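You operate a simulated robot arm through the tools that you are given. There is no shell and no other tool. Be economical: measure what you need, move in short steps, check, and stop when the job is done.

The job below is to be done with a simulated robot arm. You get a single attempt, and the scene is never put back.

## Task
Put the brown short profile on the long tray and lay the other steel bar in the channel.
Fine: draw the red slide back and open the clamp first; the pushed bar stays in its profile; turn the pressure dial to 2 bar.

It is judged by the outcome, as a careful person would: the job done as asked, and still so three seconds after it is handed in. It fails if anything else is knocked over, pushed out of place, dropped, spilled or broken.

## Robot
A 6-joint arm with a two-finger parallel gripper, fixed in place. Base frame: the origin is at the foot of the arm, x ahead of it, y to its left, z up; the work surface is at about z = 840. Lengths are in mm, angles in rad, forces in N, time in s.
With the tool pointing down near the work surface it reaches from about 340 to 760 mm from the base axis. Its first joint turns from -1.152 to 1.152 rad. Payload 2.45 kg.
The tool frame sits at the grasp point between the pads (the TCP): z along the fingers, y along the line on which they close. The tips reach 24 mm beyond it. Largest opening 68 mm; finger width 17, thickness 10; the body of the gripper, 40 by 70 mm, starts 41 mm behind the TCP.
Orientation is told as [roll, pitch, yaw] about the base's x, y, z axes, in that order, counted from this pose: with the fingers straight down and closing along the base's y, the tool's x points along the base's -x, its y along +y and its z along -z.

## Interface
- The arm moves only by the tool drive_tool. Its argument "deltas" is a list of rows, each an object of numbers (a shift or turn left out is 0, a gripper value left out holds the last): "grip": the finger opening in cm, from 0 to 6.8; "x", "y", "z": the shift along the tool's x, y, z in cm; "ax", "ay", "az": the turn, a rotation vector about the tool's x, y, z in rad. In form: [{"grip": .., "x": .., "y": .., "z": .., "ax": .., "ay": .., "az": ..}, ...]. A call has 1 to 12 rows; each row shifts and turns the commanded pose from where the row before left it, along the tool's axes as they then stand. A row lasts 0.2 s, in which the tool goes at most 50 mm and 0.15 rad; a call with a longer step from one row to the next is refused whole, and so is a gripper value outside its range. A pose out of reach is approached as far as the arm can. The call stops where the force on the tool passes 50 N (or 10 N more than at its start, if that is more) or the arm is blocked; 0.2 s more then pass. The fingers move at their own pace (about 108 mm/s each) and stop on an object; they squeeze with about 41 N. The grip force told is the motor's: it shows also when the fingers shut on nothing. Time passes only in rows, and 0.2 s behind the last, so rows that do not move let the fingers close. It gives the time, the measured TCP pose, the force on the tool (base axes), the opening and the grip force at its end, in the units of the frame above (readings bear some noise), with the torque about the TCP (base axes, N m) and any sound that the robot's microphone picked up.
- Cameras (640 x 400 px; columns grow to the right, rows downward): "scene" is fixed at [174, 426.8, 1452.1]; the picture's right is [-0.65, -0.76, 0.00], its down [-0.52, 0.44, -0.73] and it looks along [0.56, -0.48, -0.68] (base axes); focal length 332 px, centre (320, 200). "wrist" rides on the gripper at [84, 11, -75] in the tool frame; the picture's right is [-0.13, 0.99, 0.00], its down [-0.60, -0.08, -0.79] and it looks along [-0.79, -0.10, 0.61] (tool axes); focal length 251 px, centre (320, 200). There is no depth. A picture from a camera that has moved, and an enlarged one, comes with that camera's place and axes in the base frame and with its lens.
- capture(camera): a new picture of that camera. The clock stands still meanwhile.
- enlarge(camera, box): a new picture of the part [left, top, right, bottom] of that camera's present view, enlarged. The clock stands still meanwhile.
- sign_off(): hands the job in; it is judged then, once.

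Work in short steps. Places have to be worked out from the pictures, the camera data and where the tool is seen: move nearer, look again, correct. Check each grasp and each placing, and mend what went wrong. You have 120 turns and 64 pictures in all, those below and enlarged ones among them. Open the gripper and draw the arm clear of the work before you hand the job in, unless the task says otherwise; then end with one line.

The tools are called after "Request:" by a JSON object that holds its "name" and its "arguments". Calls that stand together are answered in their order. drive_tool: Moves the arm, as the interface text tells. Its arguments: {"type":"object","properties":{"deltas":{"type":"array","items":{"type":"object","properties":{"grip":{"type":"number"},"x":{"type":"number"},"y":{"type":"number"},"z":{"type":"number"},"ax":{"type":"number"},"ay":{"type":"number"},"az":{"type":"number"}}}}},"required":["deltas"]} The other tools are called the same way: capture (camera) takes a picture; enlarge (camera, box) takes an enlarged picture of a part of a camera's view; sign_off () hands the job in.

At the start:

```text
time_s: 0.0
tool_pos: [381.4, 211.9, 1150.7]
ee_rot: [-0.001, 0.0, -0.001]
wrist_force: [1.0, 0.6, 0.2]
moment: [-0.03, 0.01, 0.01]
gripper_width: 67.9
grasp_force: 0.1
```

scene: 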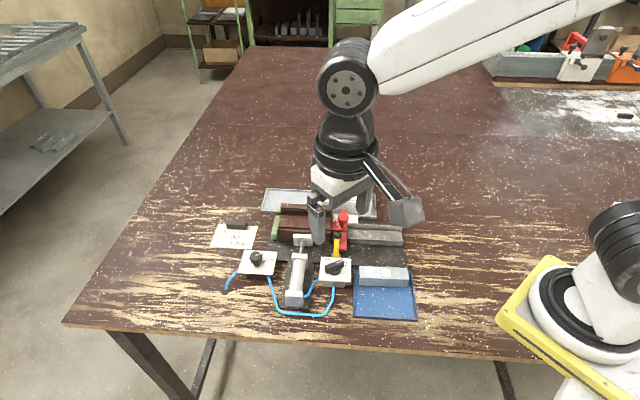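
wrist: 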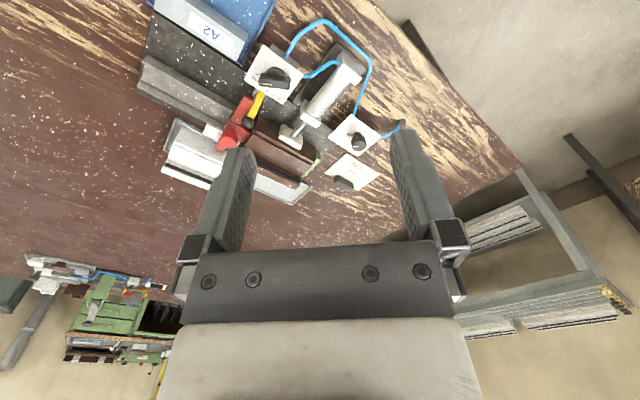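

The workpieces are small in both views, so I enlarge the fixture area from both cameras to identify the parts.

Request:
{"name": "enlarge", "arguments": {"camera": "scene", "box": [200, 170, 440, 330]}}

Request:
{"name": "enlarge", "arguments": {"camera": "wrist", "box": [120, 0, 420, 220]}}

```text
2.50 times, centred on (320, 250) of scene
camera zoom: at [174.0, 426.8, 1452.1], right [-0.65, -0.76, 0.0], down [-0.52, 0.44, -0.73], along [0.56, -0.48, -0.68], focal length 829 px, centre (320, 75)
```

zoom: 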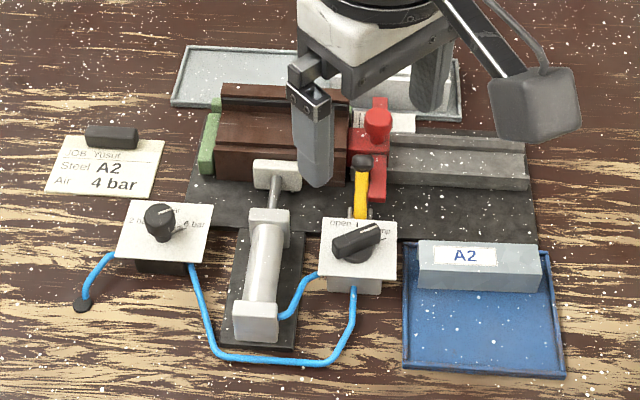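

```text
1.82 times, centred on (270, 110) of wrist
camera zoom: at [296.7, 222.3, 1226.9], right [0.13, 0.99, 0.0], down [0.6, -0.08, 0.79], along [0.79, -0.1, -0.61], focal length 457 px, centre (411, 364)
```

zoom: 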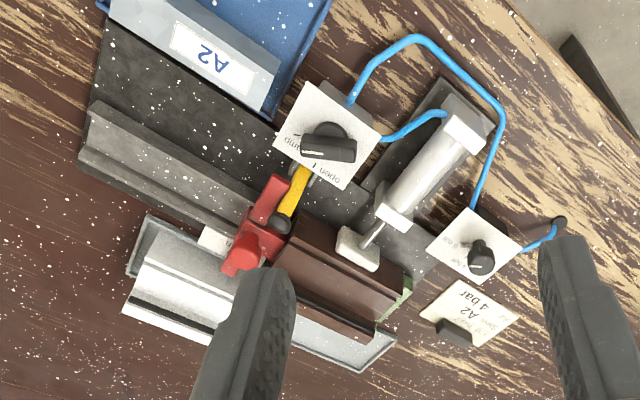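

The fixture runs diagonally (axis about (-0.65,-0.76)) with its centre near (560, 90). I move over it and tilt the tool so the wrist camera looks down on it.

Request:
{"name": "drive_tool", "arguments": {"deltas": [{"x": -2.5, "y": -4, "z": 1}, {"x": -2.5, "y": -4, "z": 1}, {"x": -2.5, "y": -4, "z": 1}, {"ay": 0.15}, {"ay": 0.15}, {"ay": 0.15}, {"ay": 0.15}]}}

Request:
{"name": "capture", "arguments": {"camera": "wrist"}}

```text
time_s: 1.6
tool_pos: [455.8, 91.1, 1120.1]
ee_rot: [0.0, 0.601, -0.001]
wrist_force: [0.0, -0.6, 0.2]
moment: [0.01, 0.04, 0.02]
gripper_width: 68.0
grasp_force: 0.1
```

```text
59 pictures are left
camera wrist: at [429.0, 102.3, 1231.3], right [0.11, 0.99, -0.07], down [0.95, -0.08, 0.31], along [0.3, -0.1, -0.95], focal length 251 px, centre (320, 200)
```

wrist: 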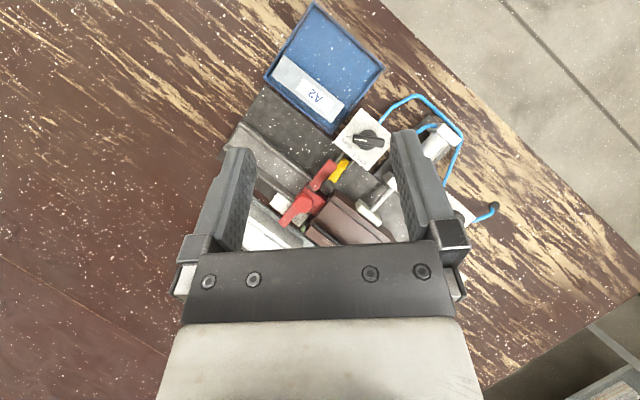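

The fingers hide part of the fixture. I back off towards the base and go lower for a better angle.

Request:
{"name": "drive_tool", "arguments": {"deltas": [{"x": 1.4, "z": 3.8, "y": 1}, {"x": 1.4, "z": 3.8, "y": 1}, {"x": 1.4, "z": 3.8, "y": 1}, {}]}}

Request:
{"name": "enlarge", "arguments": {"camera": "wrist", "box": [160, 40, 480, 240]}}

Request:
{"name": "enlarge", "arguments": {"camera": "scene", "box": [240, 175, 400, 275]}}

```text
time_s: 2.6
tool_pos: [357.4, 122.3, 1050.1]
ee_rot: [0.001, 0.6, 0.0]
wrist_force: [0.2, 0.1, -0.9]
moment: [0.01, -0.03, -0.03]
gripper_width: 67.8
grasp_force: 0.1
```

```text
2.00 times, centred on (320, 140) of wrist
camera zoom: at [329.1, 133.0, 1160.8], right [0.11, 0.99, -0.07], down [0.95, -0.08, 0.31], along [0.31, -0.1, -0.95], focal length 503 px, centre (320, 320)
```

zoom: 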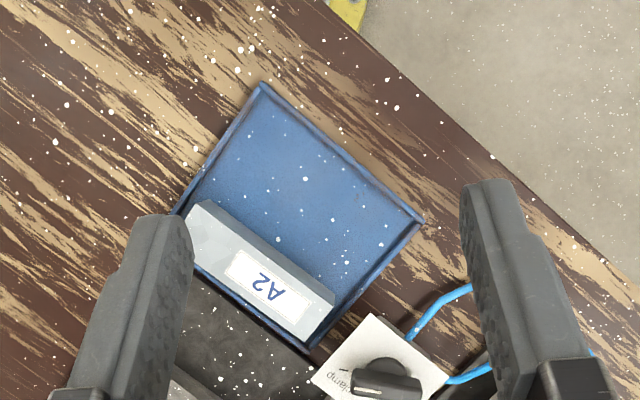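

```text
4.00 times, centred on (320, 225) of scene
camera zoom: at [174.0, 426.8, 1452.1], right [-0.65, -0.76, 0.0], down [-0.52, 0.44, -0.73], along [0.56, -0.48, -0.68], focal length 1327 px, centre (320, 100)
```

zoom: 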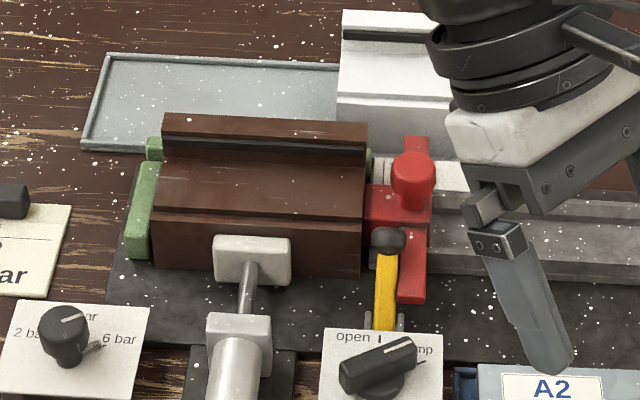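

The brown profile sits between a green stop and the red slide, with the cylinder pad against it; a white piece lies on the long tray. I move the arm aside to get an unobstructed scene view.

Request:
{"name": "drive_tool", "arguments": {"deltas": [{"y": -5}, {"y": -5}, {"y": -5}, {"y": -5}, {"y": -5}, {"y": -5}, {"y": -5}, {"ay": -0.15}, {"ay": -0.15}, {"ay": -0.15}, {"ay": -0.15}]}}

Request:
{"name": "enlarge", "arguments": {"camera": "scene", "box": [250, 175, 410, 275]}}

Request:
{"name": "enlarge", "arguments": {"camera": "scene", "box": [205, 205, 365, 315]}}

Request:
{"name": "capture", "arguments": {"camera": "scene"}}

```text
time_s: 5.0
tool_pos: [357.3, -229.1, 1050.7]
ee_rot: [-0.001, -0.001, 0.001]
wrist_force: [-0.6, 0.0, -0.9]
moment: [0.01, -0.02, -0.02]
gripper_width: 68.0
grasp_force: 0.1
```

```text
4.00 times, centred on (330, 225) of scene
camera zoom: at [174.0, 426.8, 1452.1], right [-0.65, -0.76, 0.0], down [-0.52, 0.44, -0.73], along [0.56, -0.48, -0.68], focal length 1327 px, centre (280, 100)
```

zoom: 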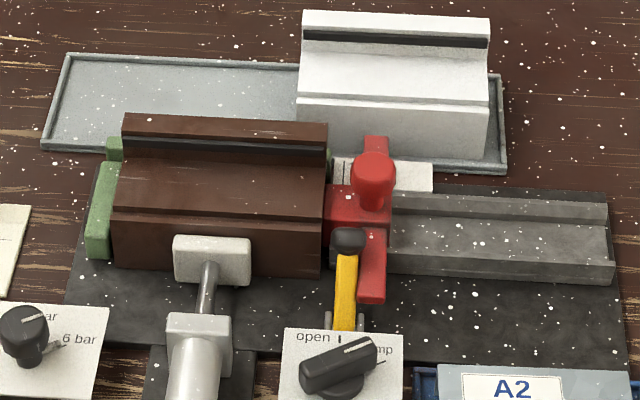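

```text
3.64 times, centred on (285, 260) of scene
camera zoom: at [174.0, 426.8, 1452.1], right [-0.65, -0.76, 0.0], down [-0.52, 0.44, -0.73], along [0.56, -0.48, -0.68], focal length 1206 px, centre (447, -18)
```

zoom: 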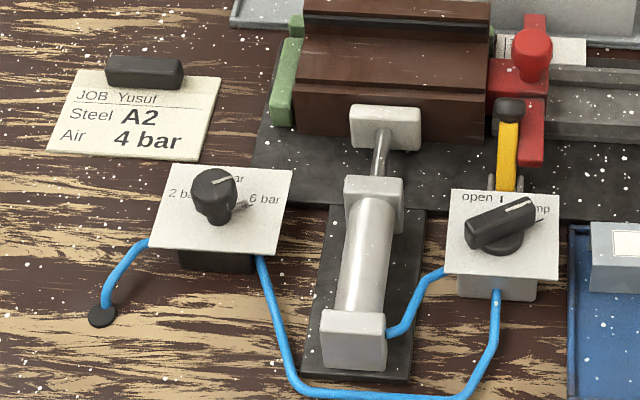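

```text
54 pictures are left
```

scene: 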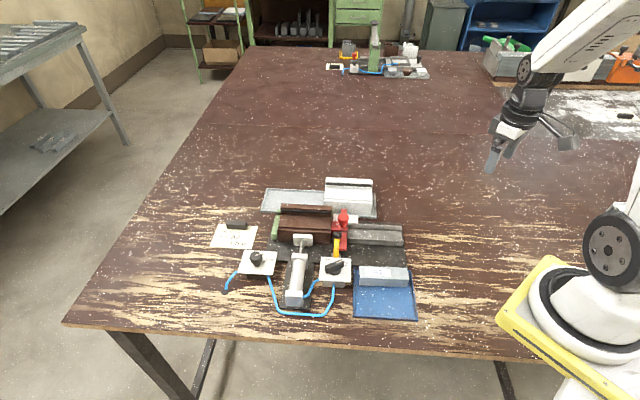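

Next I fly over the fixture with the gripper yawed along it, so the fingers would close across the profile. I then take a close look at the brown profile, slide and stop.

Request:
{"name": "drive_tool", "arguments": {"deltas": [{"x": -2.4, "y": 4.07, "z": 0.5}, {"x": -2.4, "y": 4.07, "z": 0.5}, {"x": -2.4, "y": 4.07, "z": 0.5}, {"x": -2.4, "y": 4.07, "z": 0.5}, {"x": -2.4, "y": 4.07, "z": 0.5}, {"x": -2.4, "y": 4.07, "z": 0.5}, {"az": -0.144}, {"az": -0.144}, {"az": -0.144}, {"az": -0.144}, {"az": -0.144}, {"az": -0.144}]}}

Request:
{"name": "capture", "arguments": {"camera": "wrist"}}

```text
time_s: 7.6
tool_pos: [501.0, 16.0, 1019.9]
ee_rot: [0.0, 0.001, 0.866]
wrist_force: [-0.4, 0.1, 0.2]
moment: [0.03, 0.02, 0.03]
gripper_width: 68.0
grasp_force: 0.0
```

```text
53 pictures are left
camera wrist: at [437.8, -41.2, 1096.4], right [-0.67, 0.74, 0.0], down [0.45, 0.41, 0.79], along [0.59, 0.53, -0.61], focal length 251 px, centre (320, 200)
```

wrist: 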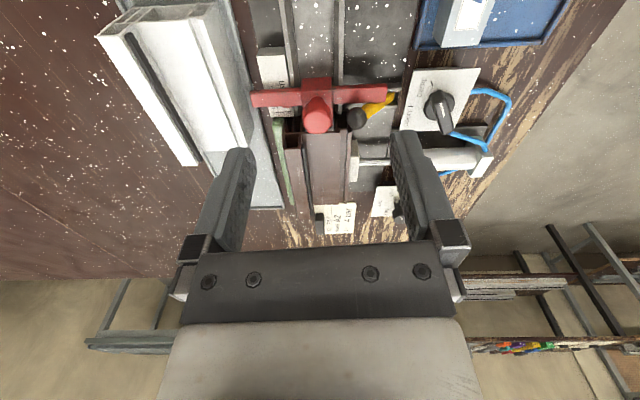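

The view is well aligned with the fixture. I zoom in on it.

Request:
{"name": "enlarge", "arguments": {"camera": "wrist", "box": [230, 60, 430, 240]}}

Request:
{"name": "enlarge", "arguments": {"camera": "wrist", "box": [80, 0, 300, 180]}}

```text
2.22 times, centred on (330, 150) of wrist
camera zoom: at [437.8, -41.2, 1096.4], right [-0.67, 0.74, 0.0], down [0.45, 0.41, 0.79], along [0.59, 0.53, -0.61], focal length 559 px, centre (298, 311)
```

zoom: 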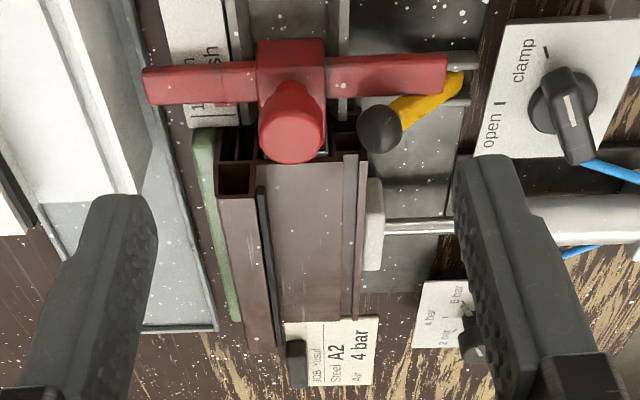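

```text
2.22 times, centred on (190, 90) of wrist
camera zoom: at [437.8, -41.2, 1096.4], right [-0.67, 0.74, 0.0], down [0.45, 0.41, 0.79], along [0.59, 0.53, -0.61], focal length 559 px, centre (609, 444)
```

zoom: 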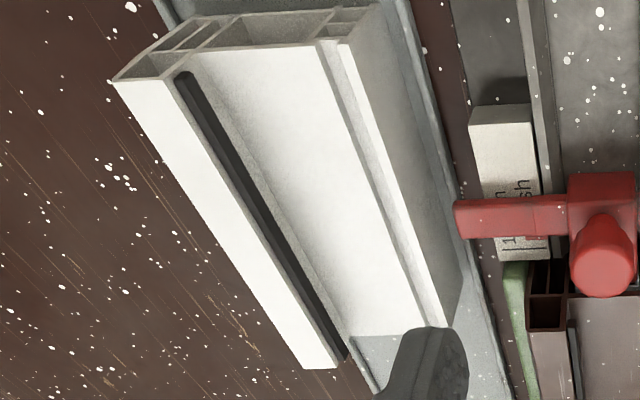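

These are window profiles: the brown one holds a pushed-in reinforcement bar, the red slide is the pusher in the channel, and the cylinder is the clamp, worked by the open/clamp valve. I move closer to see the lever, slide and valve.

Request:
{"name": "drive_tool", "arguments": {"deltas": [{"y": 2.4, "z": 2.5}, {"y": 2.4, "z": 2.5}, {"y": 2.4, "z": 2.5}, {}]}}

Request:
{"name": "capture", "arguments": {"camera": "wrist"}}

Request:
{"name": "enlarge", "arguments": {"camera": "wrist", "box": [190, 20, 430, 180]}}

```text
time_s: 8.6
tool_pos: [447.4, 62.7, 944.6]
ee_rot: [0.0, 0.0, 0.863]
wrist_force: [-0.3, -0.1, -0.8]
moment: [0.06, 0.02, -0.01]
gripper_width: 67.8
grasp_force: 0.1
```

```text
50 pictures are left
camera wrist: at [383.8, 5.6, 1021.3], right [-0.67, 0.74, 0.0], down [0.45, 0.41, 0.79], along [0.59, 0.53, -0.61], focal length 251 px, centre (320, 200)
```

wrist: 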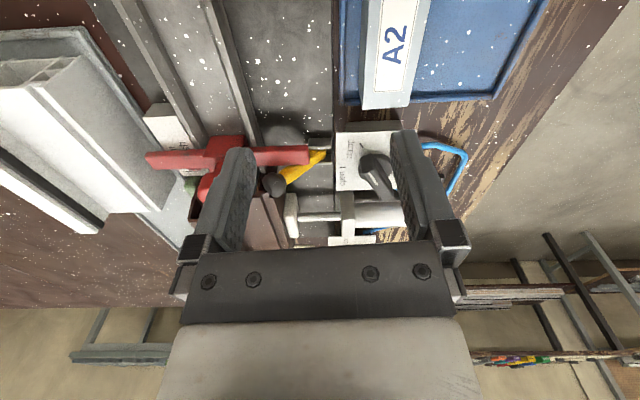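

```text
2.50 times, centred on (310, 100) of wrist
camera zoom: at [383.8, 5.6, 1021.3], right [-0.67, 0.74, 0.0], down [0.45, 0.41, 0.79], along [0.59, 0.53, -0.61], focal length 629 px, centre (345, 450)
```

zoom: 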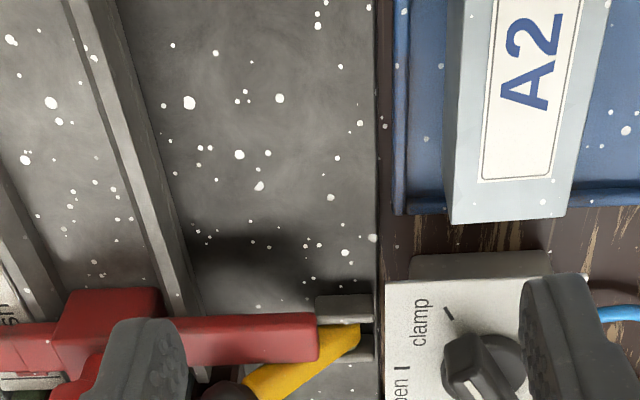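

The yellow lever looks like a lock or toggle next to the slide, but the valve comes first. Its handle points at "clamp", near (463, 137, 887) at about 260°, and "open" is about +60° from there. I move above it and swing the gripper round so it can straddle the handle.

Request:
{"name": "drive_tool", "arguments": {"deltas": [{"z": -3}, {"x": -3.3, "y": 1.8}, {"x": -3.4, "y": 1.8}, {"az": 0.145}, {"az": 0.145}, {"az": 0.145}, {"az": 0.145}, {"az": 0.145}, {"az": 0.145}, {"az": 0.145}, {"az": 0.145}, {"az": 0.145}]}}

Request:
{"name": "drive_tool", "arguments": {"deltas": [{"az": 0.145}, {"az": 0.145}, {"az": 0.145}, {"az": 0.145}, {"az": 0.145}, {"az": 0.145}, {"az": 0.145}, {"az": 0.145}, {"az": 0.145}, {}]}}

Request:
{"name": "capture", "arguments": {"camera": "wrist"}}

```text
time_s: 11.2
tool_pos: [462.0, 137.1, 974.1]
ee_rot: [0.0, 0.0, -0.443]
wrist_force: [-0.3, -0.8, -0.5]
moment: [-0.01, -0.07, -0.03]
gripper_width: 68.2
grasp_force: 0.1
```

```text
time_s: 13.4
tool_pos: [462.9, 136.1, 976.7]
ee_rot: [0.0, 0.0, -1.749]
wrist_force: [-0.6, -1.0, -0.1]
moment: [0.03, -0.02, 0.02]
gripper_width: 67.8
grasp_force: 0.1
```

```text
48 pictures are left
camera wrist: at [488.1, 217.2, 1051.5], right [0.95, -0.3, 0.0], down [-0.18, -0.58, 0.79], along [-0.24, -0.76, -0.61], focal length 251 px, centre (320, 200)
```

wrist: 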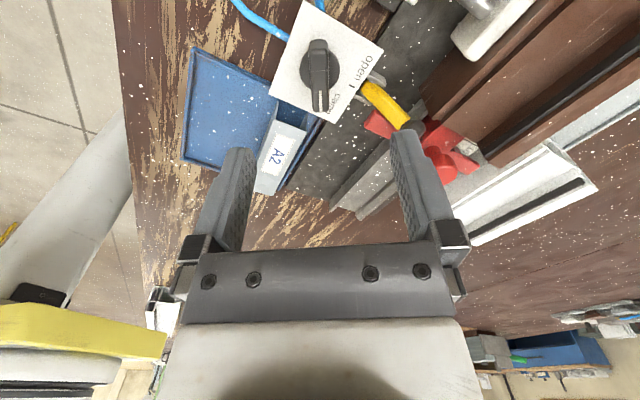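

Now I zoom on the valve and the lever from this side.

Request:
{"name": "enlarge", "arguments": {"camera": "wrist", "box": [250, 0, 490, 180]}}

```text
2.22 times, centred on (370, 90) of wrist
camera zoom: at [488.1, 217.2, 1051.5], right [0.95, -0.3, 0.0], down [-0.18, -0.58, 0.79], along [-0.24, -0.76, -0.61], focal length 559 px, centre (209, 444)
```

zoom: 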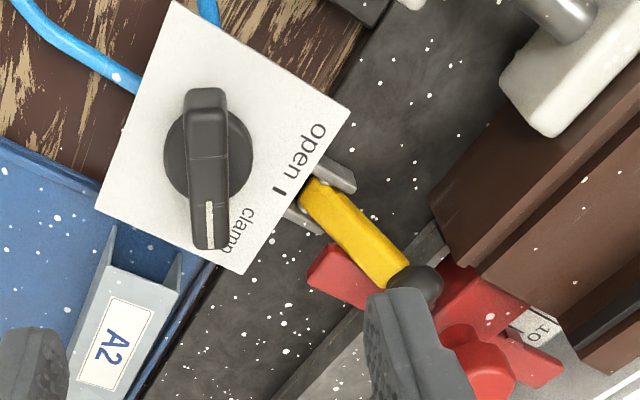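

The valve axis is near (462.5, 138) and its handle lies at about 252.5°, roughly 13 mm wide. I rotate 0.128 more, narrow the opening and descend over it.

Request:
{"name": "drive_tool", "arguments": {"deltas": [{"az": 0.128, "x": 0.2, "grip": 3.8}, {"z": 2.5}, {"z": 2.5}, {"z": 2.0}, {}]}}

Request:
{"name": "capture", "arguments": {"camera": "wrist"}}

```text
time_s: 14.6
tool_pos: [463.7, 137.8, 904.2]
ee_rot: [0.0, 0.001, -1.876]
wrist_force: [0.4, 0.2, -0.2]
moment: [0.0, -0.03, 0.03]
gripper_width: 38.0
grasp_force: 0.0
```

```text
46 pictures are left
camera wrist: at [498.3, 215.7, 981.1], right [0.91, -0.42, 0.0], down [-0.26, -0.55, 0.79], along [-0.33, -0.72, -0.61], focal length 251 px, centre (320, 200)
```

wrist: 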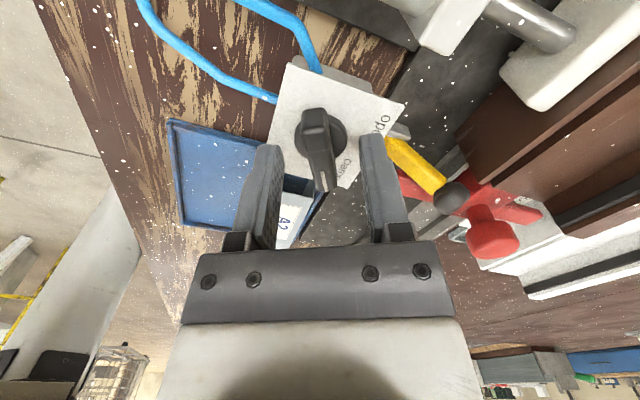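

The handle is centred between the fingers. I descend 10 mm more and close.

Request:
{"name": "drive_tool", "arguments": {"deltas": [{"z": 0.5}, {"z": 0.5}, {"grip": 0.5}, {"grip": 0.5}, {}]}}

Request:
{"name": "enlarge", "arguments": {"camera": "wrist", "box": [220, 60, 420, 220]}}

```text
time_s: 15.8
tool_pos: [462.8, 138.5, 895.0]
ee_rot: [0.0, 0.0, -1.874]
wrist_force: [0.2, -2.4, 4.2]
moment: [-0.08, -0.04, -0.02]
gripper_width: 27.4
grasp_force: 42.3
```

```text
2.50 times, centred on (320, 140) of wrist
camera zoom: at [498.5, 215.6, 971.4], right [0.91, -0.42, 0.0], down [-0.26, -0.55, 0.79], along [-0.33, -0.72, -0.61], focal length 629 px, centre (320, 350)
```

zoom: 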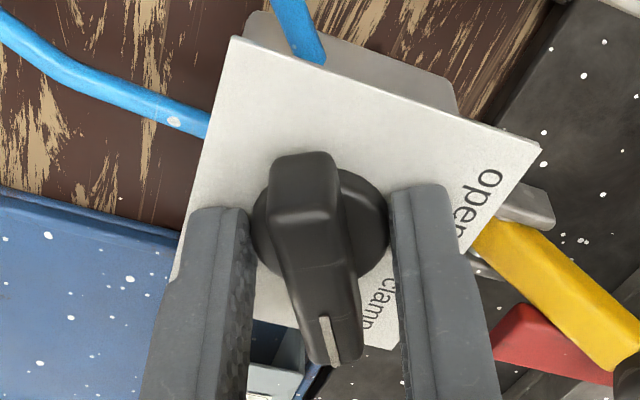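

The tips have closed on the knob's 27 mm skirt, not the handle. I open, raise 8 mm and grip the handle itself.

Request:
{"name": "drive_tool", "arguments": {"deltas": [{"grip": 3.6}, {"z": -0.8}, {"grip": 0.3}, {"grip": 0.3}, {"grip": 0.3}, {}]}}

```text
time_s: 17.2
tool_pos: [464.0, 138.4, 902.5]
ee_rot: [0.001, 0.002, -1.874]
wrist_force: [4.9, -2.3, -7.2]
moment: [-0.14, -0.11, 0.57]
gripper_width: 12.4
grasp_force: 33.0
```

I have the handle at 12.4 mm. I turn counter-clockwise (viewed from above) towards "open".

Request:
{"name": "drive_tool", "arguments": {"deltas": [{"az": -0.1}, {"az": -0.1}, {"az": -0.1}, {"az": -0.1}, {"az": -0.1}, {}]}}

```text
time_s: 18.6
tool_pos: [462.3, 138.2, 903.7]
ee_rot: [-0.001, 0.0, -1.374]
wrist_force: [8.0, -8.0, -9.1]
moment: [0.13, -0.12, 0.04]
gripper_width: 11.8
grasp_force: 32.2
```

Request:
{"name": "drive_tool", "arguments": {"deltas": [{"az": -0.1}, {"az": -0.1}, {"az": -0.1}, {"az": -0.1}, {"az": -0.1}, {}]}}

Request:
{"name": "capture", "arguments": {"camera": "wrist"}}

```text
time_s: 20.0
tool_pos: [463.4, 138.2, 903.3]
ee_rot: [-0.001, 0.0, -0.873]
wrist_force: [4.3, -10.7, -3.4]
moment: [-0.7, -0.58, 0.04]
gripper_width: 12.1
grasp_force: 33.0
```

```text
44 pictures are left
camera wrist: at [416.9, 209.8, 979.3], right [0.84, 0.54, 0.0], down [0.33, -0.51, 0.79], along [0.43, -0.67, -0.61], focal length 251 px, centre (320, 200)
```

wrist: 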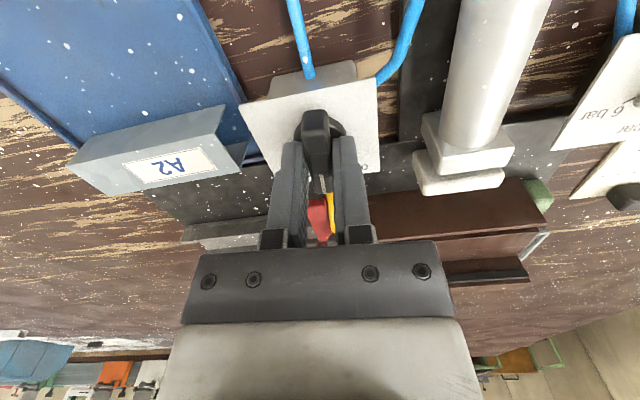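

The pad has retracted from the profile, so the clamp is open. I turn a touch more to line the handle up with the mark and check.

Request:
{"name": "drive_tool", "arguments": {"deltas": [{"az": -0.08}, {}]}}

Request:
{"name": "drive_tool", "arguments": {"deltas": [{"grip": 3.6}, {"grip": 3.6}, {"z": -3}, {"z": -4}, {}]}}

Request:
{"name": "enlarge", "arguments": {"camera": "wrist", "box": [220, 20, 440, 200]}}

```text
time_s: 20.6
tool_pos: [462.7, 138.7, 902.8]
ee_rot: [-0.001, -0.001, -0.795]
wrist_force: [4.0, -13.1, -3.2]
moment: [-0.2, -0.15, 0.01]
gripper_width: 12.1
grasp_force: 32.7
```

```text
time_s: 21.8
tool_pos: [461.5, 139.0, 973.4]
ee_rot: [0.001, -0.001, -0.794]
wrist_force: [0.1, -0.4, 0.2]
moment: [0.01, -0.04, -0.02]
gripper_width: 35.9
grasp_force: 0.1
```

```text
2.22 times, centred on (330, 110) of wrist
camera zoom: at [410.7, 206.7, 1049.8], right [0.8, 0.6, 0.0], down [0.37, -0.49, 0.79], along [0.48, -0.63, -0.61], focal length 559 px, centre (298, 400)
```

zoom: 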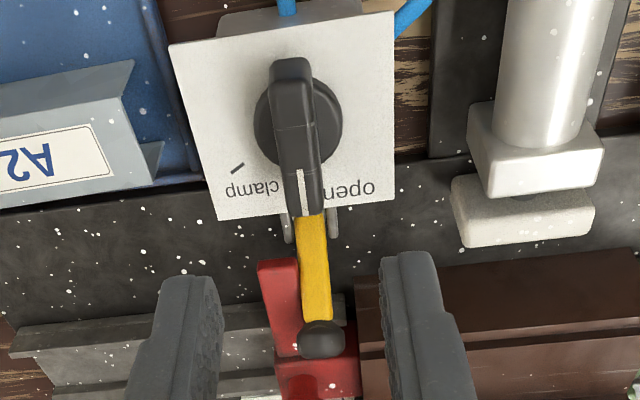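

The clamp is open. Next the pressure dial, near (580, 248): I move over it and look.

Request:
{"name": "drive_tool", "arguments": {"deltas": [{"x": -0.2, "y": 3.78}, {"x": -0.2, "y": 3.78}, {"x": -0.2, "y": 3.78}, {"x": -0.1, "y": 3.78}, {}]}}

Request:
{"name": "enlarge", "arguments": {"camera": "wrist", "box": [210, 0, 450, 180]}}

```text
time_s: 23.0
tool_pos: [576.8, 240.0, 973.2]
ee_rot: [0.0, 0.0, -0.793]
wrist_force: [0.4, 0.7, -0.3]
moment: [-0.02, -0.01, 0.0]
gripper_width: 36.2
grasp_force: 0.1
```

```text
2.22 times, centred on (330, 90) of wrist
camera zoom: at [524.7, 307.2, 1048.9], right [0.8, 0.6, 0.0], down [0.37, -0.49, 0.79], along [0.48, -0.63, -0.61], focal length 559 px, centre (298, 444)
```

zoom: 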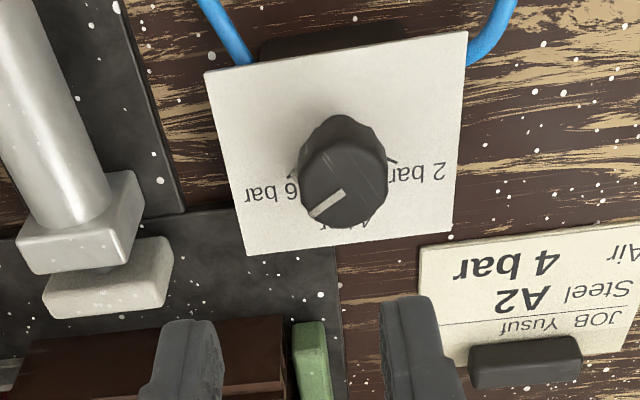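

The dial mark points at about 258°, which is the 6 bar tick. 4 bar is at about 319° and 2 bar at about 20°, so it needs about +122°. I pre-rotate the wrist, straddle the knob at (582.5, 252) and descend.

Request:
{"name": "drive_tool", "arguments": {"deltas": [{"x": 0.44, "y": 1.27, "grip": 4.8}, {"az": 0.13}, {"az": 0.13}, {"az": 0.13}, {"az": 0.13}, {"z": 2.5}, {"z": 2.0}, {}]}}

Request:
{"name": "enlarge", "arguments": {"camera": "wrist", "box": [210, 40, 430, 220]}}

```text
time_s: 24.8
tool_pos: [581.6, 251.2, 927.1]
ee_rot: [0.001, 0.0, -1.316]
wrist_force: [0.1, -0.1, 1.0]
moment: [0.03, 0.02, 0.01]
gripper_width: 48.0
grasp_force: 0.1
```

```text
2.22 times, centred on (320, 130) of wrist
camera zoom: at [571.1, 335.2, 1004.0], right [0.99, 0.13, 0.0], down [0.08, -0.6, 0.79], along [0.1, -0.79, -0.61], focal length 559 px, centre (320, 356)
```

zoom: 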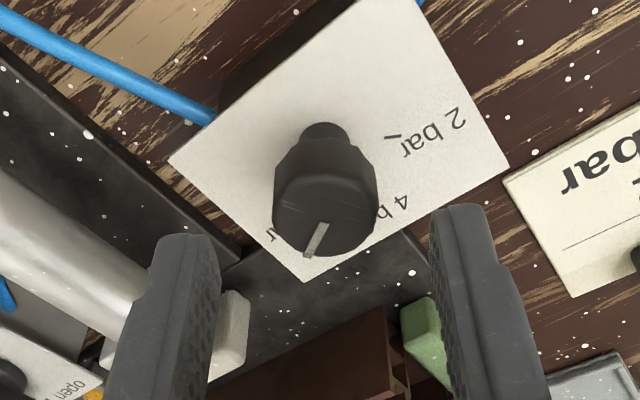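

The knob is centred. I descend to grip height and close.

Request:
{"name": "drive_tool", "arguments": {"deltas": [{"z": 1.4}, {"z": 1.2}, {"grip": 2}, {"grip": 2}, {"grip": 2}, {}]}}

```text
time_s: 26.2
tool_pos: [582.4, 250.9, 903.1]
ee_rot: [0.004, 0.0, -1.314]
wrist_force: [13.8, 4.5, -7.5]
moment: [0.31, -0.28, 0.01]
gripper_width: 25.5
grasp_force: 40.5
```

The knob is gripped at 25.5 mm. I turn the first half counter-clockwise.

Request:
{"name": "drive_tool", "arguments": {"deltas": [{"az": -0.13}, {"az": -0.13}, {"az": -0.13}, {"az": -0.13}, {"az": -0.13}, {"az": -0.13}, {"az": -0.13}, {"az": -0.13}, {}]}}

Request:
{"name": "drive_tool", "arguments": {"deltas": [{"az": -0.13}, {"az": -0.13}, {"az": -0.13}, {"az": -0.13}, {"az": -0.13}, {"az": -0.13}, {"az": -0.13}, {"az": -0.12}, {}]}}

Request:
{"name": "enlarge", "arguments": {"camera": "wrist", "box": [230, 60, 430, 220]}}

```text
time_s: 28.2
tool_pos: [583.5, 251.4, 901.6]
ee_rot: [0.001, -0.002, -0.27]
wrist_force: [22.5, -5.5, -6.6]
moment: [-0.17, -0.36, 0.01]
gripper_width: 25.6
grasp_force: 41.3
```

```text
time_s: 30.2
tool_pos: [582.2, 250.2, 903.7]
ee_rot: [-0.003, -0.001, 0.759]
wrist_force: [23.7, -11.9, 2.1]
moment: [-0.14, -0.52, -0.02]
gripper_width: 25.5
grasp_force: 40.9
```

```text
2.50 times, centred on (330, 140) of wrist
camera zoom: at [513.8, 201.1, 978.3], right [-0.59, 0.81, 0.0], down [0.49, 0.36, 0.79], along [0.64, 0.47, -0.61], focal length 629 px, centre (295, 350)
```

zoom: 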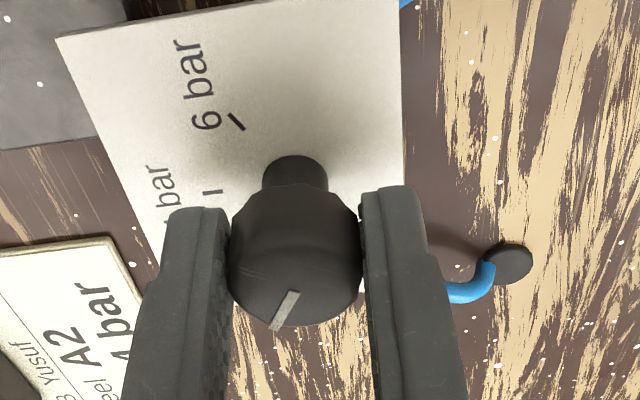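

The mark now reads about 13°, and the 2 bar tick should be at 12–14°. I release, raise and check.

Request:
{"name": "drive_tool", "arguments": {"deltas": [{"grip": 5}, {"grip": 5}, {"z": -3}, {"z": -4.5}, {}]}}

Request:
{"name": "enlarge", "arguments": {"camera": "scene", "box": [215, 230, 375, 330]}}

Request:
{"name": "enlarge", "arguments": {"camera": "wrist", "box": [230, 0, 430, 160]}}

```text
time_s: 31.4
tool_pos: [580.9, 251.5, 977.8]
ee_rot: [0.0, 0.0, 0.755]
wrist_force: [0.4, -0.5, 0.7]
moment: [-0.02, 0.01, -0.03]
gripper_width: 50.0
grasp_force: 0.1
```

```text
4.00 times, centred on (295, 280) of scene
camera zoom: at [174.0, 426.8, 1452.1], right [-0.65, -0.76, 0.0], down [-0.52, 0.44, -0.73], along [0.56, -0.48, -0.68], focal length 1327 px, centre (420, -120)
```

zoom: 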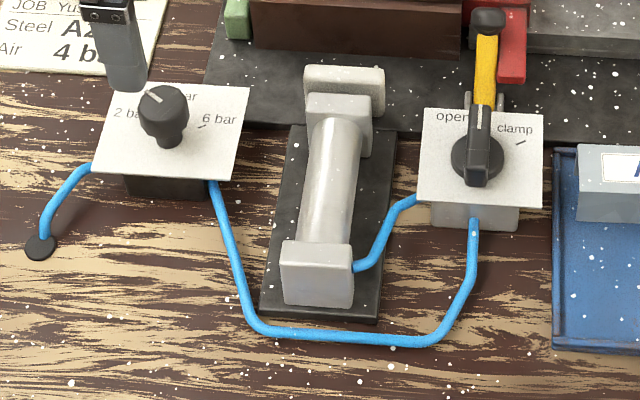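

```text
2.50 times, centred on (330, 80) of wrist
camera zoom: at [511.9, 202.7, 1054.0], right [-0.59, 0.81, 0.0], down [0.49, 0.36, 0.79], along [0.64, 0.46, -0.61], focal length 629 px, centre (295, 500)
```

zoom: 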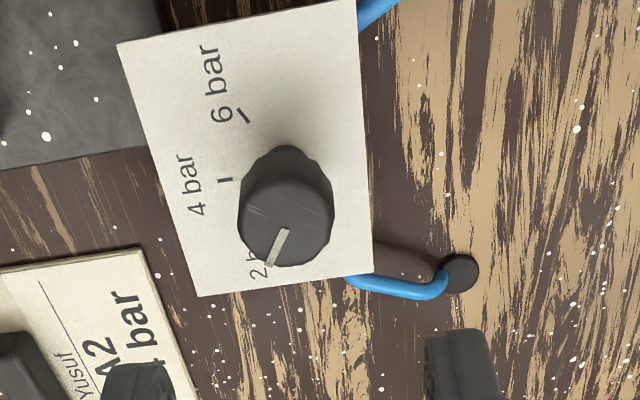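

The dial is on 2 bar and the valve on open. Next the red slide: I move above its knob, near (538, 42), and look.

Request:
{"name": "drive_tool", "arguments": {"deltas": [{"x": 3.5, "y": -2.45}, {"x": 3.5, "y": -2.45}, {"x": 3.5, "y": -2.45}, {"x": 3.5, "y": -2.45}, {"x": 3.5, "y": -2.45, "az": -0.035}, {}]}}

Request:
{"name": "capture", "arguments": {"camera": "wrist"}}

Request:
{"name": "enlarge", "arguments": {"camera": "wrist", "box": [210, 20, 450, 180]}}

```text
time_s: 32.8
tool_pos: [538.1, 41.3, 977.6]
ee_rot: [0.001, 0.0, 0.792]
wrist_force: [-0.1, -0.1, 0.3]
moment: [-0.02, -0.01, -0.03]
gripper_width: 50.1
grasp_force: 0.1
```

```text
37 pictures are left
camera wrist: at [470.5, -10.3, 1053.5], right [-0.61, 0.79, 0.0], down [0.48, 0.37, 0.79], along [0.63, 0.49, -0.61], focal length 251 px, centre (320, 200)
```

wrist: 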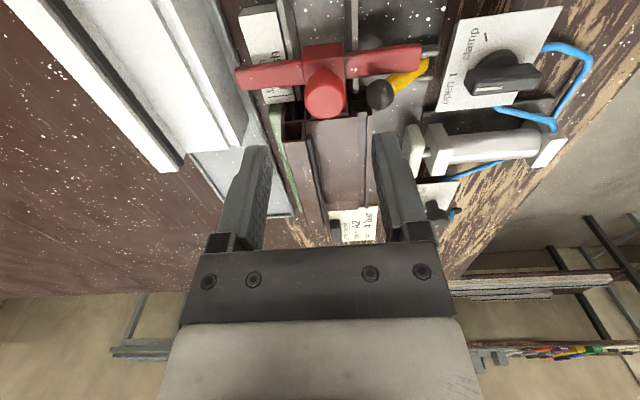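

```text
2.50 times, centred on (330, 100) of wrist
camera zoom: at [470.5, -10.3, 1053.5], right [-0.61, 0.79, 0.0], down [0.48, 0.37, 0.79], along [0.63, 0.49, -0.61], focal length 629 px, centre (295, 450)
```

zoom: 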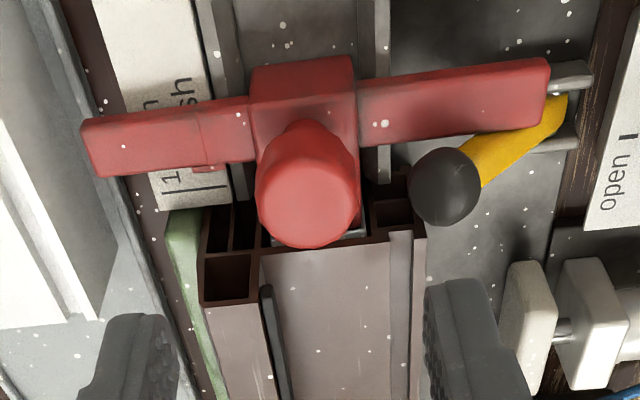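

The steel bar's end shows flush inside the brown profile's middle chamber. The slide knob is near (534.5, 43.5, 915), with the lever's black ball close by at (519, 78, 896). I descend onto the knob with a narrow opening, offset slightly away from the ball.

Request:
{"name": "drive_tool", "arguments": {"deltas": [{"x": 0.49, "y": 0.41, "grip": 3.4}, {"z": 2.5}, {"z": 2.2}, {"z": 1.0}, {"z": 0.6}, {}]}}

Request:
{"name": "enlarge", "arguments": {"camera": "wrist", "box": [210, 60, 450, 220]}}

```text
time_s: 34.2
tool_pos: [531.4, 42.4, 914.7]
ee_rot: [0.001, 0.0, 0.791]
wrist_force: [0.2, 0.2, -0.1]
moment: [0.0, 0.02, 0.01]
gripper_width: 34.1
grasp_force: 0.1
```

```text
2.50 times, centred on (330, 140) of wrist
camera zoom: at [463.9, -10.4, 990.0], right [-0.61, 0.79, 0.0], down [0.48, 0.37, 0.79], along [0.63, 0.49, -0.61], focal length 629 px, centre (295, 350)
```

zoom: 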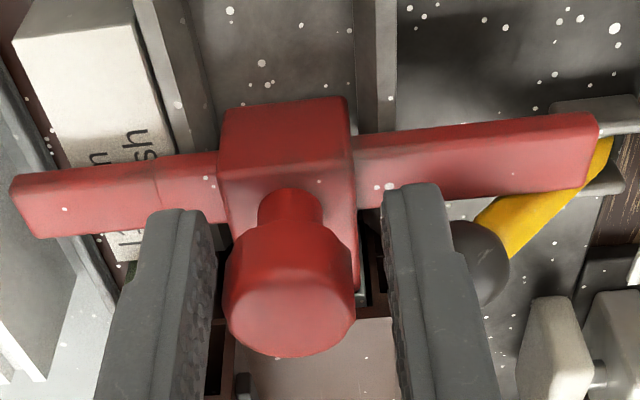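

The knob is between the fingers and clear of the ball. I close and try a small pull along +tool x, watching the force.

Request:
{"name": "drive_tool", "arguments": {"deltas": [{"grip": 1.5}, {"grip": 1.5}, {}, {"x": 0.5}, {"x": 0.5}, {}]}}

Request:
{"name": "enlarge", "arguments": {"camera": "wrist", "box": [210, 60, 450, 220]}}

```text
time_s: 35.6
tool_pos: [525.6, 33.3, 913.0]
ee_rot: [-0.001, -0.002, 0.791]
wrist_force: [19.0, -18.0, -15.0]
moment: [0.0, -0.43, -0.17]
gripper_width: 24.9
grasp_force: 41.1
```

```text
2.50 times, centred on (330, 140) of wrist
camera zoom: at [458.6, -18.0, 990.1], right [-0.61, 0.79, 0.0], down [0.48, 0.37, 0.79], along [0.63, 0.49, -0.61], focal length 629 px, centre (295, 350)
```

zoom: 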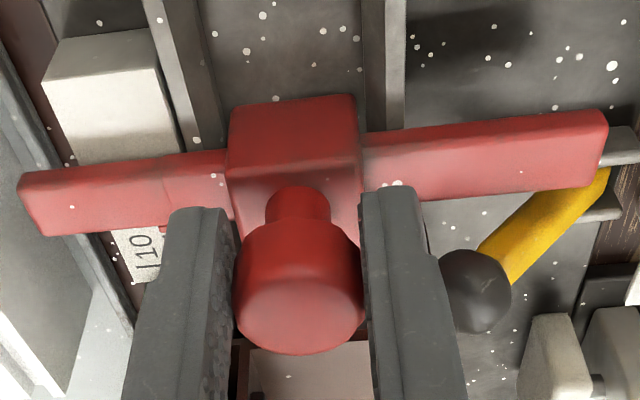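

The slide came with the gripper and now shows 10 on the scale, so it isn't locked. There is some sideways force, so I correct by 2.5 mm and keep drawing it back.

Request:
{"name": "drive_tool", "arguments": {"deltas": [{"y": -0.25}, {"x": 1.0}, {"x": 1.0}, {"x": 1.0}, {}]}}

```text
time_s: 36.8
tool_pos: [504.4, 11.3, 913.4]
ee_rot: [0.003, 0.001, 0.793]
wrist_force: [-4.9, 5.0, 0.3]
moment: [0.31, -0.15, 0.07]
gripper_width: 25.2
grasp_force: 40.6
```

It slides freely with little force. I continue.

Request:
{"name": "drive_tool", "arguments": {"deltas": [{"x": 1.1, "y": 0.05}, {"x": 1.1}, {"x": 1.1}, {"x": 1.1}, {}]}}

Request:
{"name": "capture", "arguments": {"camera": "wrist"}}

Request:
{"name": "enlarge", "arguments": {"camera": "scene", "box": [250, 175, 430, 290]}}

```text
time_s: 38.0
tool_pos: [473.2, -20.0, 913.0]
ee_rot: [0.0, 0.001, 0.791]
wrist_force: [-8.7, 9.6, -7.3]
moment: [0.23, -0.11, 0.05]
gripper_width: 25.3
grasp_force: 40.3
```

```text
33 pictures are left
camera wrist: at [406.0, -71.1, 990.5], right [-0.61, 0.79, 0.0], down [0.48, 0.37, 0.79], along [0.62, 0.49, -0.61], focal length 251 px, centre (320, 200)
```

wrist: 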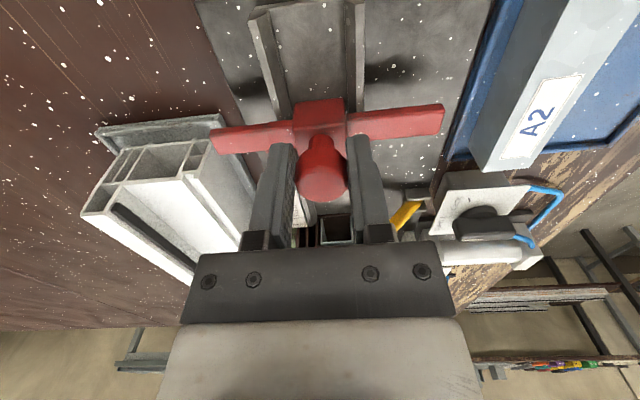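

```text
3.48 times, centred on (340, 232) of scene
camera zoom: at [173.9, 427.0, 1452.0], right [-0.65, -0.76, 0.0], down [-0.52, 0.44, -0.73], along [0.56, -0.48, -0.68], focal length 1154 px, centre (250, 87)
```

zoom: 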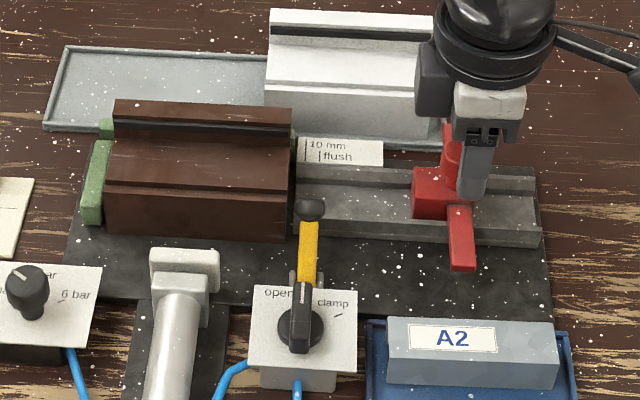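

The slide face is about 77 mm from the channel start, and the A2 bar is about 103 mm long. About 43 mm of channel remains, so I draw it 34 mm further.

Request:
{"name": "drive_tool", "arguments": {"deltas": [{"x": 0.9, "y": 0.1}, {"x": 0.9}, {"x": 0.8}, {"x": 0.8}, {}]}}

Request:
{"name": "drive_tool", "arguments": {"deltas": [{"grip": 3.4}, {"grip": 3.4}, {"z": -3}, {"z": -4}, {}]}}

Request:
{"name": "capture", "arguments": {"camera": "wrist"}}

```text
time_s: 39.2
tool_pos: [449.3, -42.1, 914.7]
ee_rot: [0.001, 0.0, 0.791]
wrist_force: [-6.3, 14.3, -6.1]
moment: [0.23, 0.09, 0.05]
gripper_width: 25.1
grasp_force: 41.2
```

```text
time_s: 40.4
tool_pos: [448.5, -43.4, 983.6]
ee_rot: [0.0, 0.001, 0.791]
wrist_force: [-0.2, 0.9, 0.7]
moment: [-0.03, -0.03, -0.02]
gripper_width: 33.9
grasp_force: 0.0
```

```text
31 pictures are left
camera wrist: at [382.4, -94.9, 1060.6], right [-0.61, 0.79, 0.0], down [0.48, 0.37, 0.79], along [0.63, 0.49, -0.61], focal length 251 px, centre (320, 200)
```

wrist: 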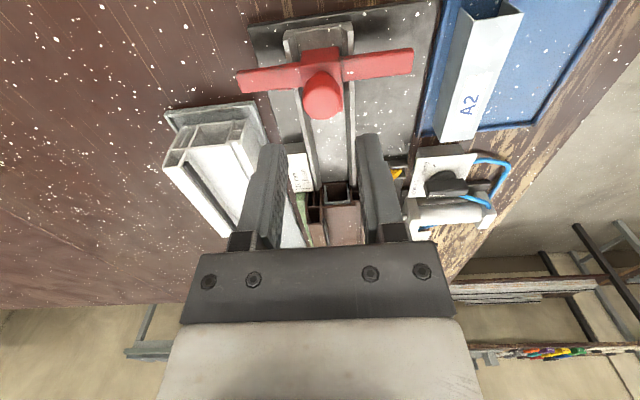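

The slide is drawn back about 118 mm. I go over to the brown profile to look at its end, its cross-section and the gap to the green fence.

Request:
{"name": "drive_tool", "arguments": {"deltas": [{"x": -4.3, "grip": 6.8}, {"x": -4.3}, {"x": -4.3}, {"z": 2}, {}]}}

Request:
{"name": "enlarge", "arguments": {"camera": "wrist", "box": [220, 40, 420, 200]}}

```text
time_s: 41.6
tool_pos: [538.8, 48.4, 965.3]
ee_rot: [-0.001, -0.001, 0.791]
wrist_force: [0.3, 0.2, -0.2]
moment: [0.01, -0.01, -0.01]
gripper_width: 68.3
grasp_force: 0.2
```

```text
2.50 times, centred on (320, 120) of wrist
camera zoom: at [472.7, -3.1, 1040.6], right [-0.61, 0.79, 0.0], down [0.48, 0.37, 0.79], along [0.63, 0.49, -0.61], focal length 629 px, centre (320, 400)
```

zoom: 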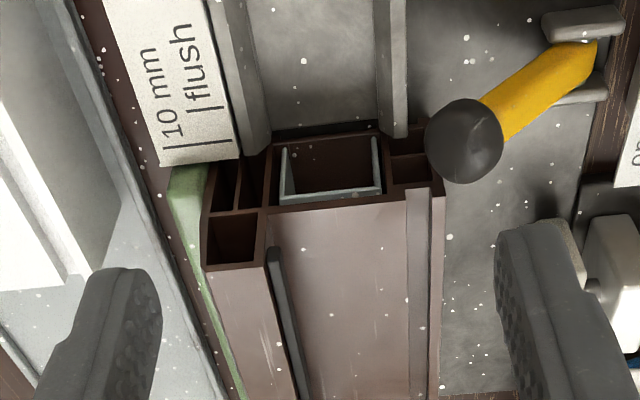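

The cross-section shows the steel U-bar seated flush in the brown profile. The profile is about 63 mm wide, with its lip top at about 913, front ledge about 891 and green fence about 870. I position over its middle, near (600, 105), to straddle it.

Request:
{"name": "drive_tool", "arguments": {"deltas": [{"x": -4.1, "y": -0.22}, {"x": -4.2, "y": -0.21}, {"z": 1}, {}]}}

Request:
{"name": "capture", "arguments": {"camera": "wrist"}}

Request:
{"name": "enlarge", "arguments": {"camera": "scene", "box": [250, 165, 410, 275]}}

```text
time_s: 42.6
tool_pos: [602.5, 105.8, 954.4]
ee_rot: [-0.001, 0.001, 0.792]
wrist_force: [-0.7, -0.2, -0.1]
moment: [0.02, 0.01, -0.01]
gripper_width: 67.9
grasp_force: 0.1
```

```text
29 pictures are left
camera wrist: at [534.8, 53.5, 1030.4], right [-0.61, 0.79, 0.0], down [0.48, 0.37, 0.79], along [0.63, 0.49, -0.61], focal length 251 px, centre (320, 200)
```

wrist: 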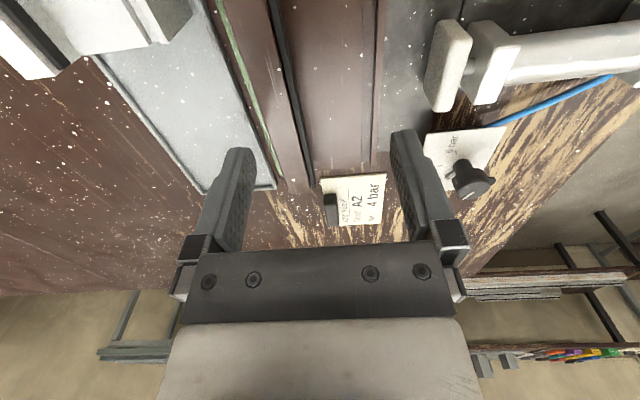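

```text
3.64 times, centred on (330, 220) of scene
camera zoom: at [174.0, 426.8, 1452.1], right [-0.65, -0.76, 0.0], down [-0.52, 0.44, -0.73], along [0.56, -0.48, -0.68], focal length 1206 px, centre (284, 127)
```

zoom: 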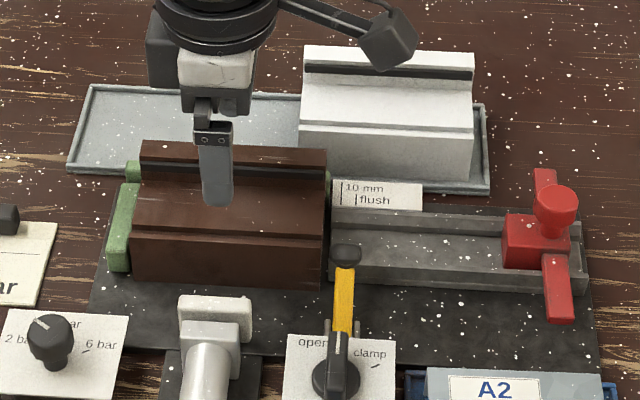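

I zoom to measure the profile edges against the fingers.

Request:
{"name": "enlarge", "arguments": {"camera": "wrist", "box": [190, 0, 450, 200]}}

```text
2.00 times, centred on (320, 100) of wrist
camera zoom: at [534.8, 53.5, 1030.4], right [-0.61, 0.79, 0.0], down [0.48, 0.37, 0.79], along [0.63, 0.49, -0.61], focal length 503 px, centre (320, 400)
```

zoom: 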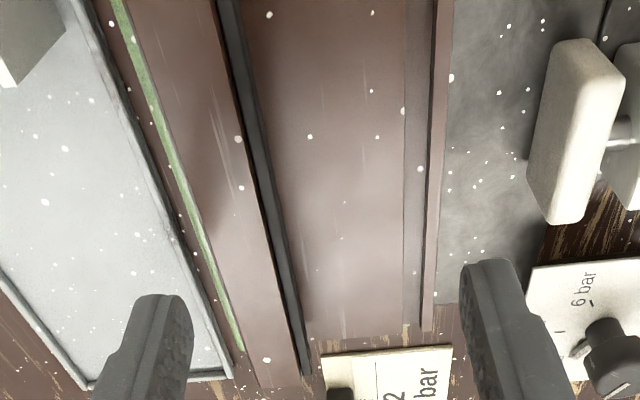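

The profile lies parallel to the tool, spanning tool y from about -28 to +36.4 (64.4 mm), so its centre is at +4.2 mm with about 1.8 mm clearance per side. I shift and descend slowly past the lip.

Request:
{"name": "drive_tool", "arguments": {"deltas": [{"y": 0.42, "x": 0.3, "grip": 6.8}, {"z": 1.0}, {"z": 0.8}, {"z": 0.6}, {}]}}

Request:
{"name": "enlarge", "arguments": {"camera": "wrist", "box": [190, 20, 450, 200]}}

```text
time_s: 43.8
tool_pos: [599.6, 105.7, 936.4]
ee_rot: [-0.007, -0.008, 0.792]
wrist_force: [-1.3, 0.9, 6.9]
moment: [-0.22, -0.08, -0.05]
gripper_width: 66.7
grasp_force: 0.1
stopped in row 5: the force on the tool passed its limit at 52 N (the readings are from after the stop); the commanded pose is now the measured one
```

```text
2.22 times, centred on (320, 110) of wrist
camera zoom: at [531.8, 53.4, 1011.1], right [-0.61, 0.79, -0.01], down [0.47, 0.37, 0.8], along [0.63, 0.49, -0.6], focal length 559 px, centre (320, 400)
```

zoom: 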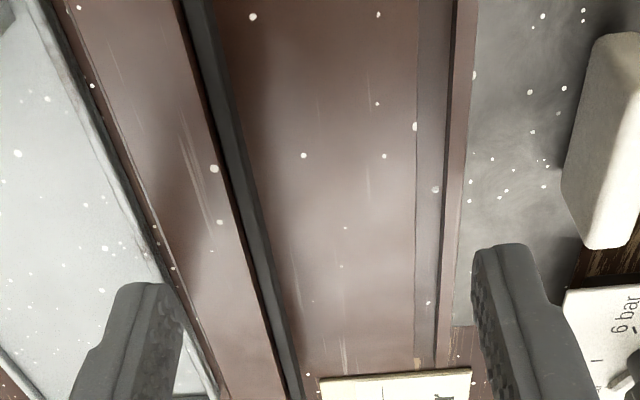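

Both sides are touching: the profile is about 67 mm wide, too tight for a full-width grip. I grip the raised rear lip instead (tool y from -33 to -15, centre -24): back up, shift, narrow and descend.

Request:
{"name": "drive_tool", "arguments": {"deltas": [{"z": -1.8}, {"y": -2.42, "grip": 3.6}, {"ax": 0.0}, {"z": 1.2}, {}]}}

Request:
{"name": "enlarge", "arguments": {"camera": "wrist", "box": [190, 20, 450, 200]}}

```text
time_s: 45.0
tool_pos: [616.0, 88.0, 939.5]
ee_rot: [-0.005, -0.004, 0.79]
wrist_force: [0.7, -0.4, 0.3]
moment: [-0.02, -0.03, -0.01]
gripper_width: 36.0
grasp_force: 0.0
```

```text
2.22 times, centred on (320, 110) of wrist
camera zoom: at [549.1, 36.6, 1016.3], right [-0.61, 0.79, 0.0], down [0.48, 0.37, 0.8], along [0.63, 0.49, -0.6], focal length 559 px, centre (320, 400)
```

zoom: 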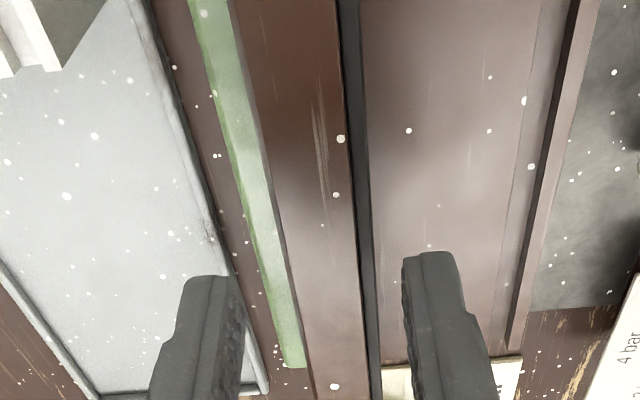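

The fingers straddle the lip well centred. I descend to tips about 898 and close.

Request:
{"name": "drive_tool", "arguments": {"deltas": [{"z": 0.8}, {"z": 0.9}, {}, {"grip": 1.0}, {"grip": 1.0}, {"grip": 1.0}, {}]}}

```text
time_s: 46.6
tool_pos: [617.4, 88.6, 923.5]
ee_rot: [-0.005, -0.005, 0.789]
wrist_force: [1.3, 0.4, 0.1]
moment: [0.17, -0.09, -0.06]
gripper_width: 19.3
grasp_force: 37.3
```

The lip is gripped at 19.3 mm. I test with a small slow lift and check for tilt.

Request:
{"name": "drive_tool", "arguments": {"deltas": [{"z": -0.4}, {"z": -0.6}, {"z": -1}, {}]}}

Request:
{"name": "enlarge", "arguments": {"camera": "scene", "box": [250, 165, 410, 275]}}

```text
time_s: 47.6
tool_pos: [616.7, 88.9, 943.2]
ee_rot: [-0.005, -0.005, 0.788]
wrist_force: [-0.1, -0.8, -3.1]
moment: [-0.04, -0.05, 0.05]
gripper_width: 19.3
grasp_force: 37.7
```

```text
3.64 times, centred on (330, 220) of scene
camera zoom: at [174.1, 426.8, 1452.0], right [-0.65, -0.76, 0.0], down [-0.52, 0.44, -0.73], along [0.56, -0.48, -0.68], focal length 1206 px, centre (284, 127)
```

zoom: 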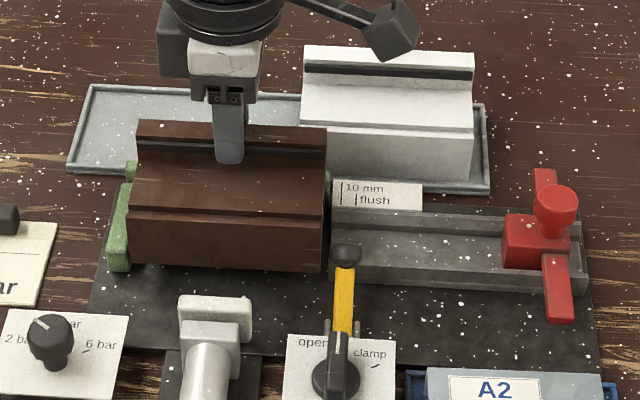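

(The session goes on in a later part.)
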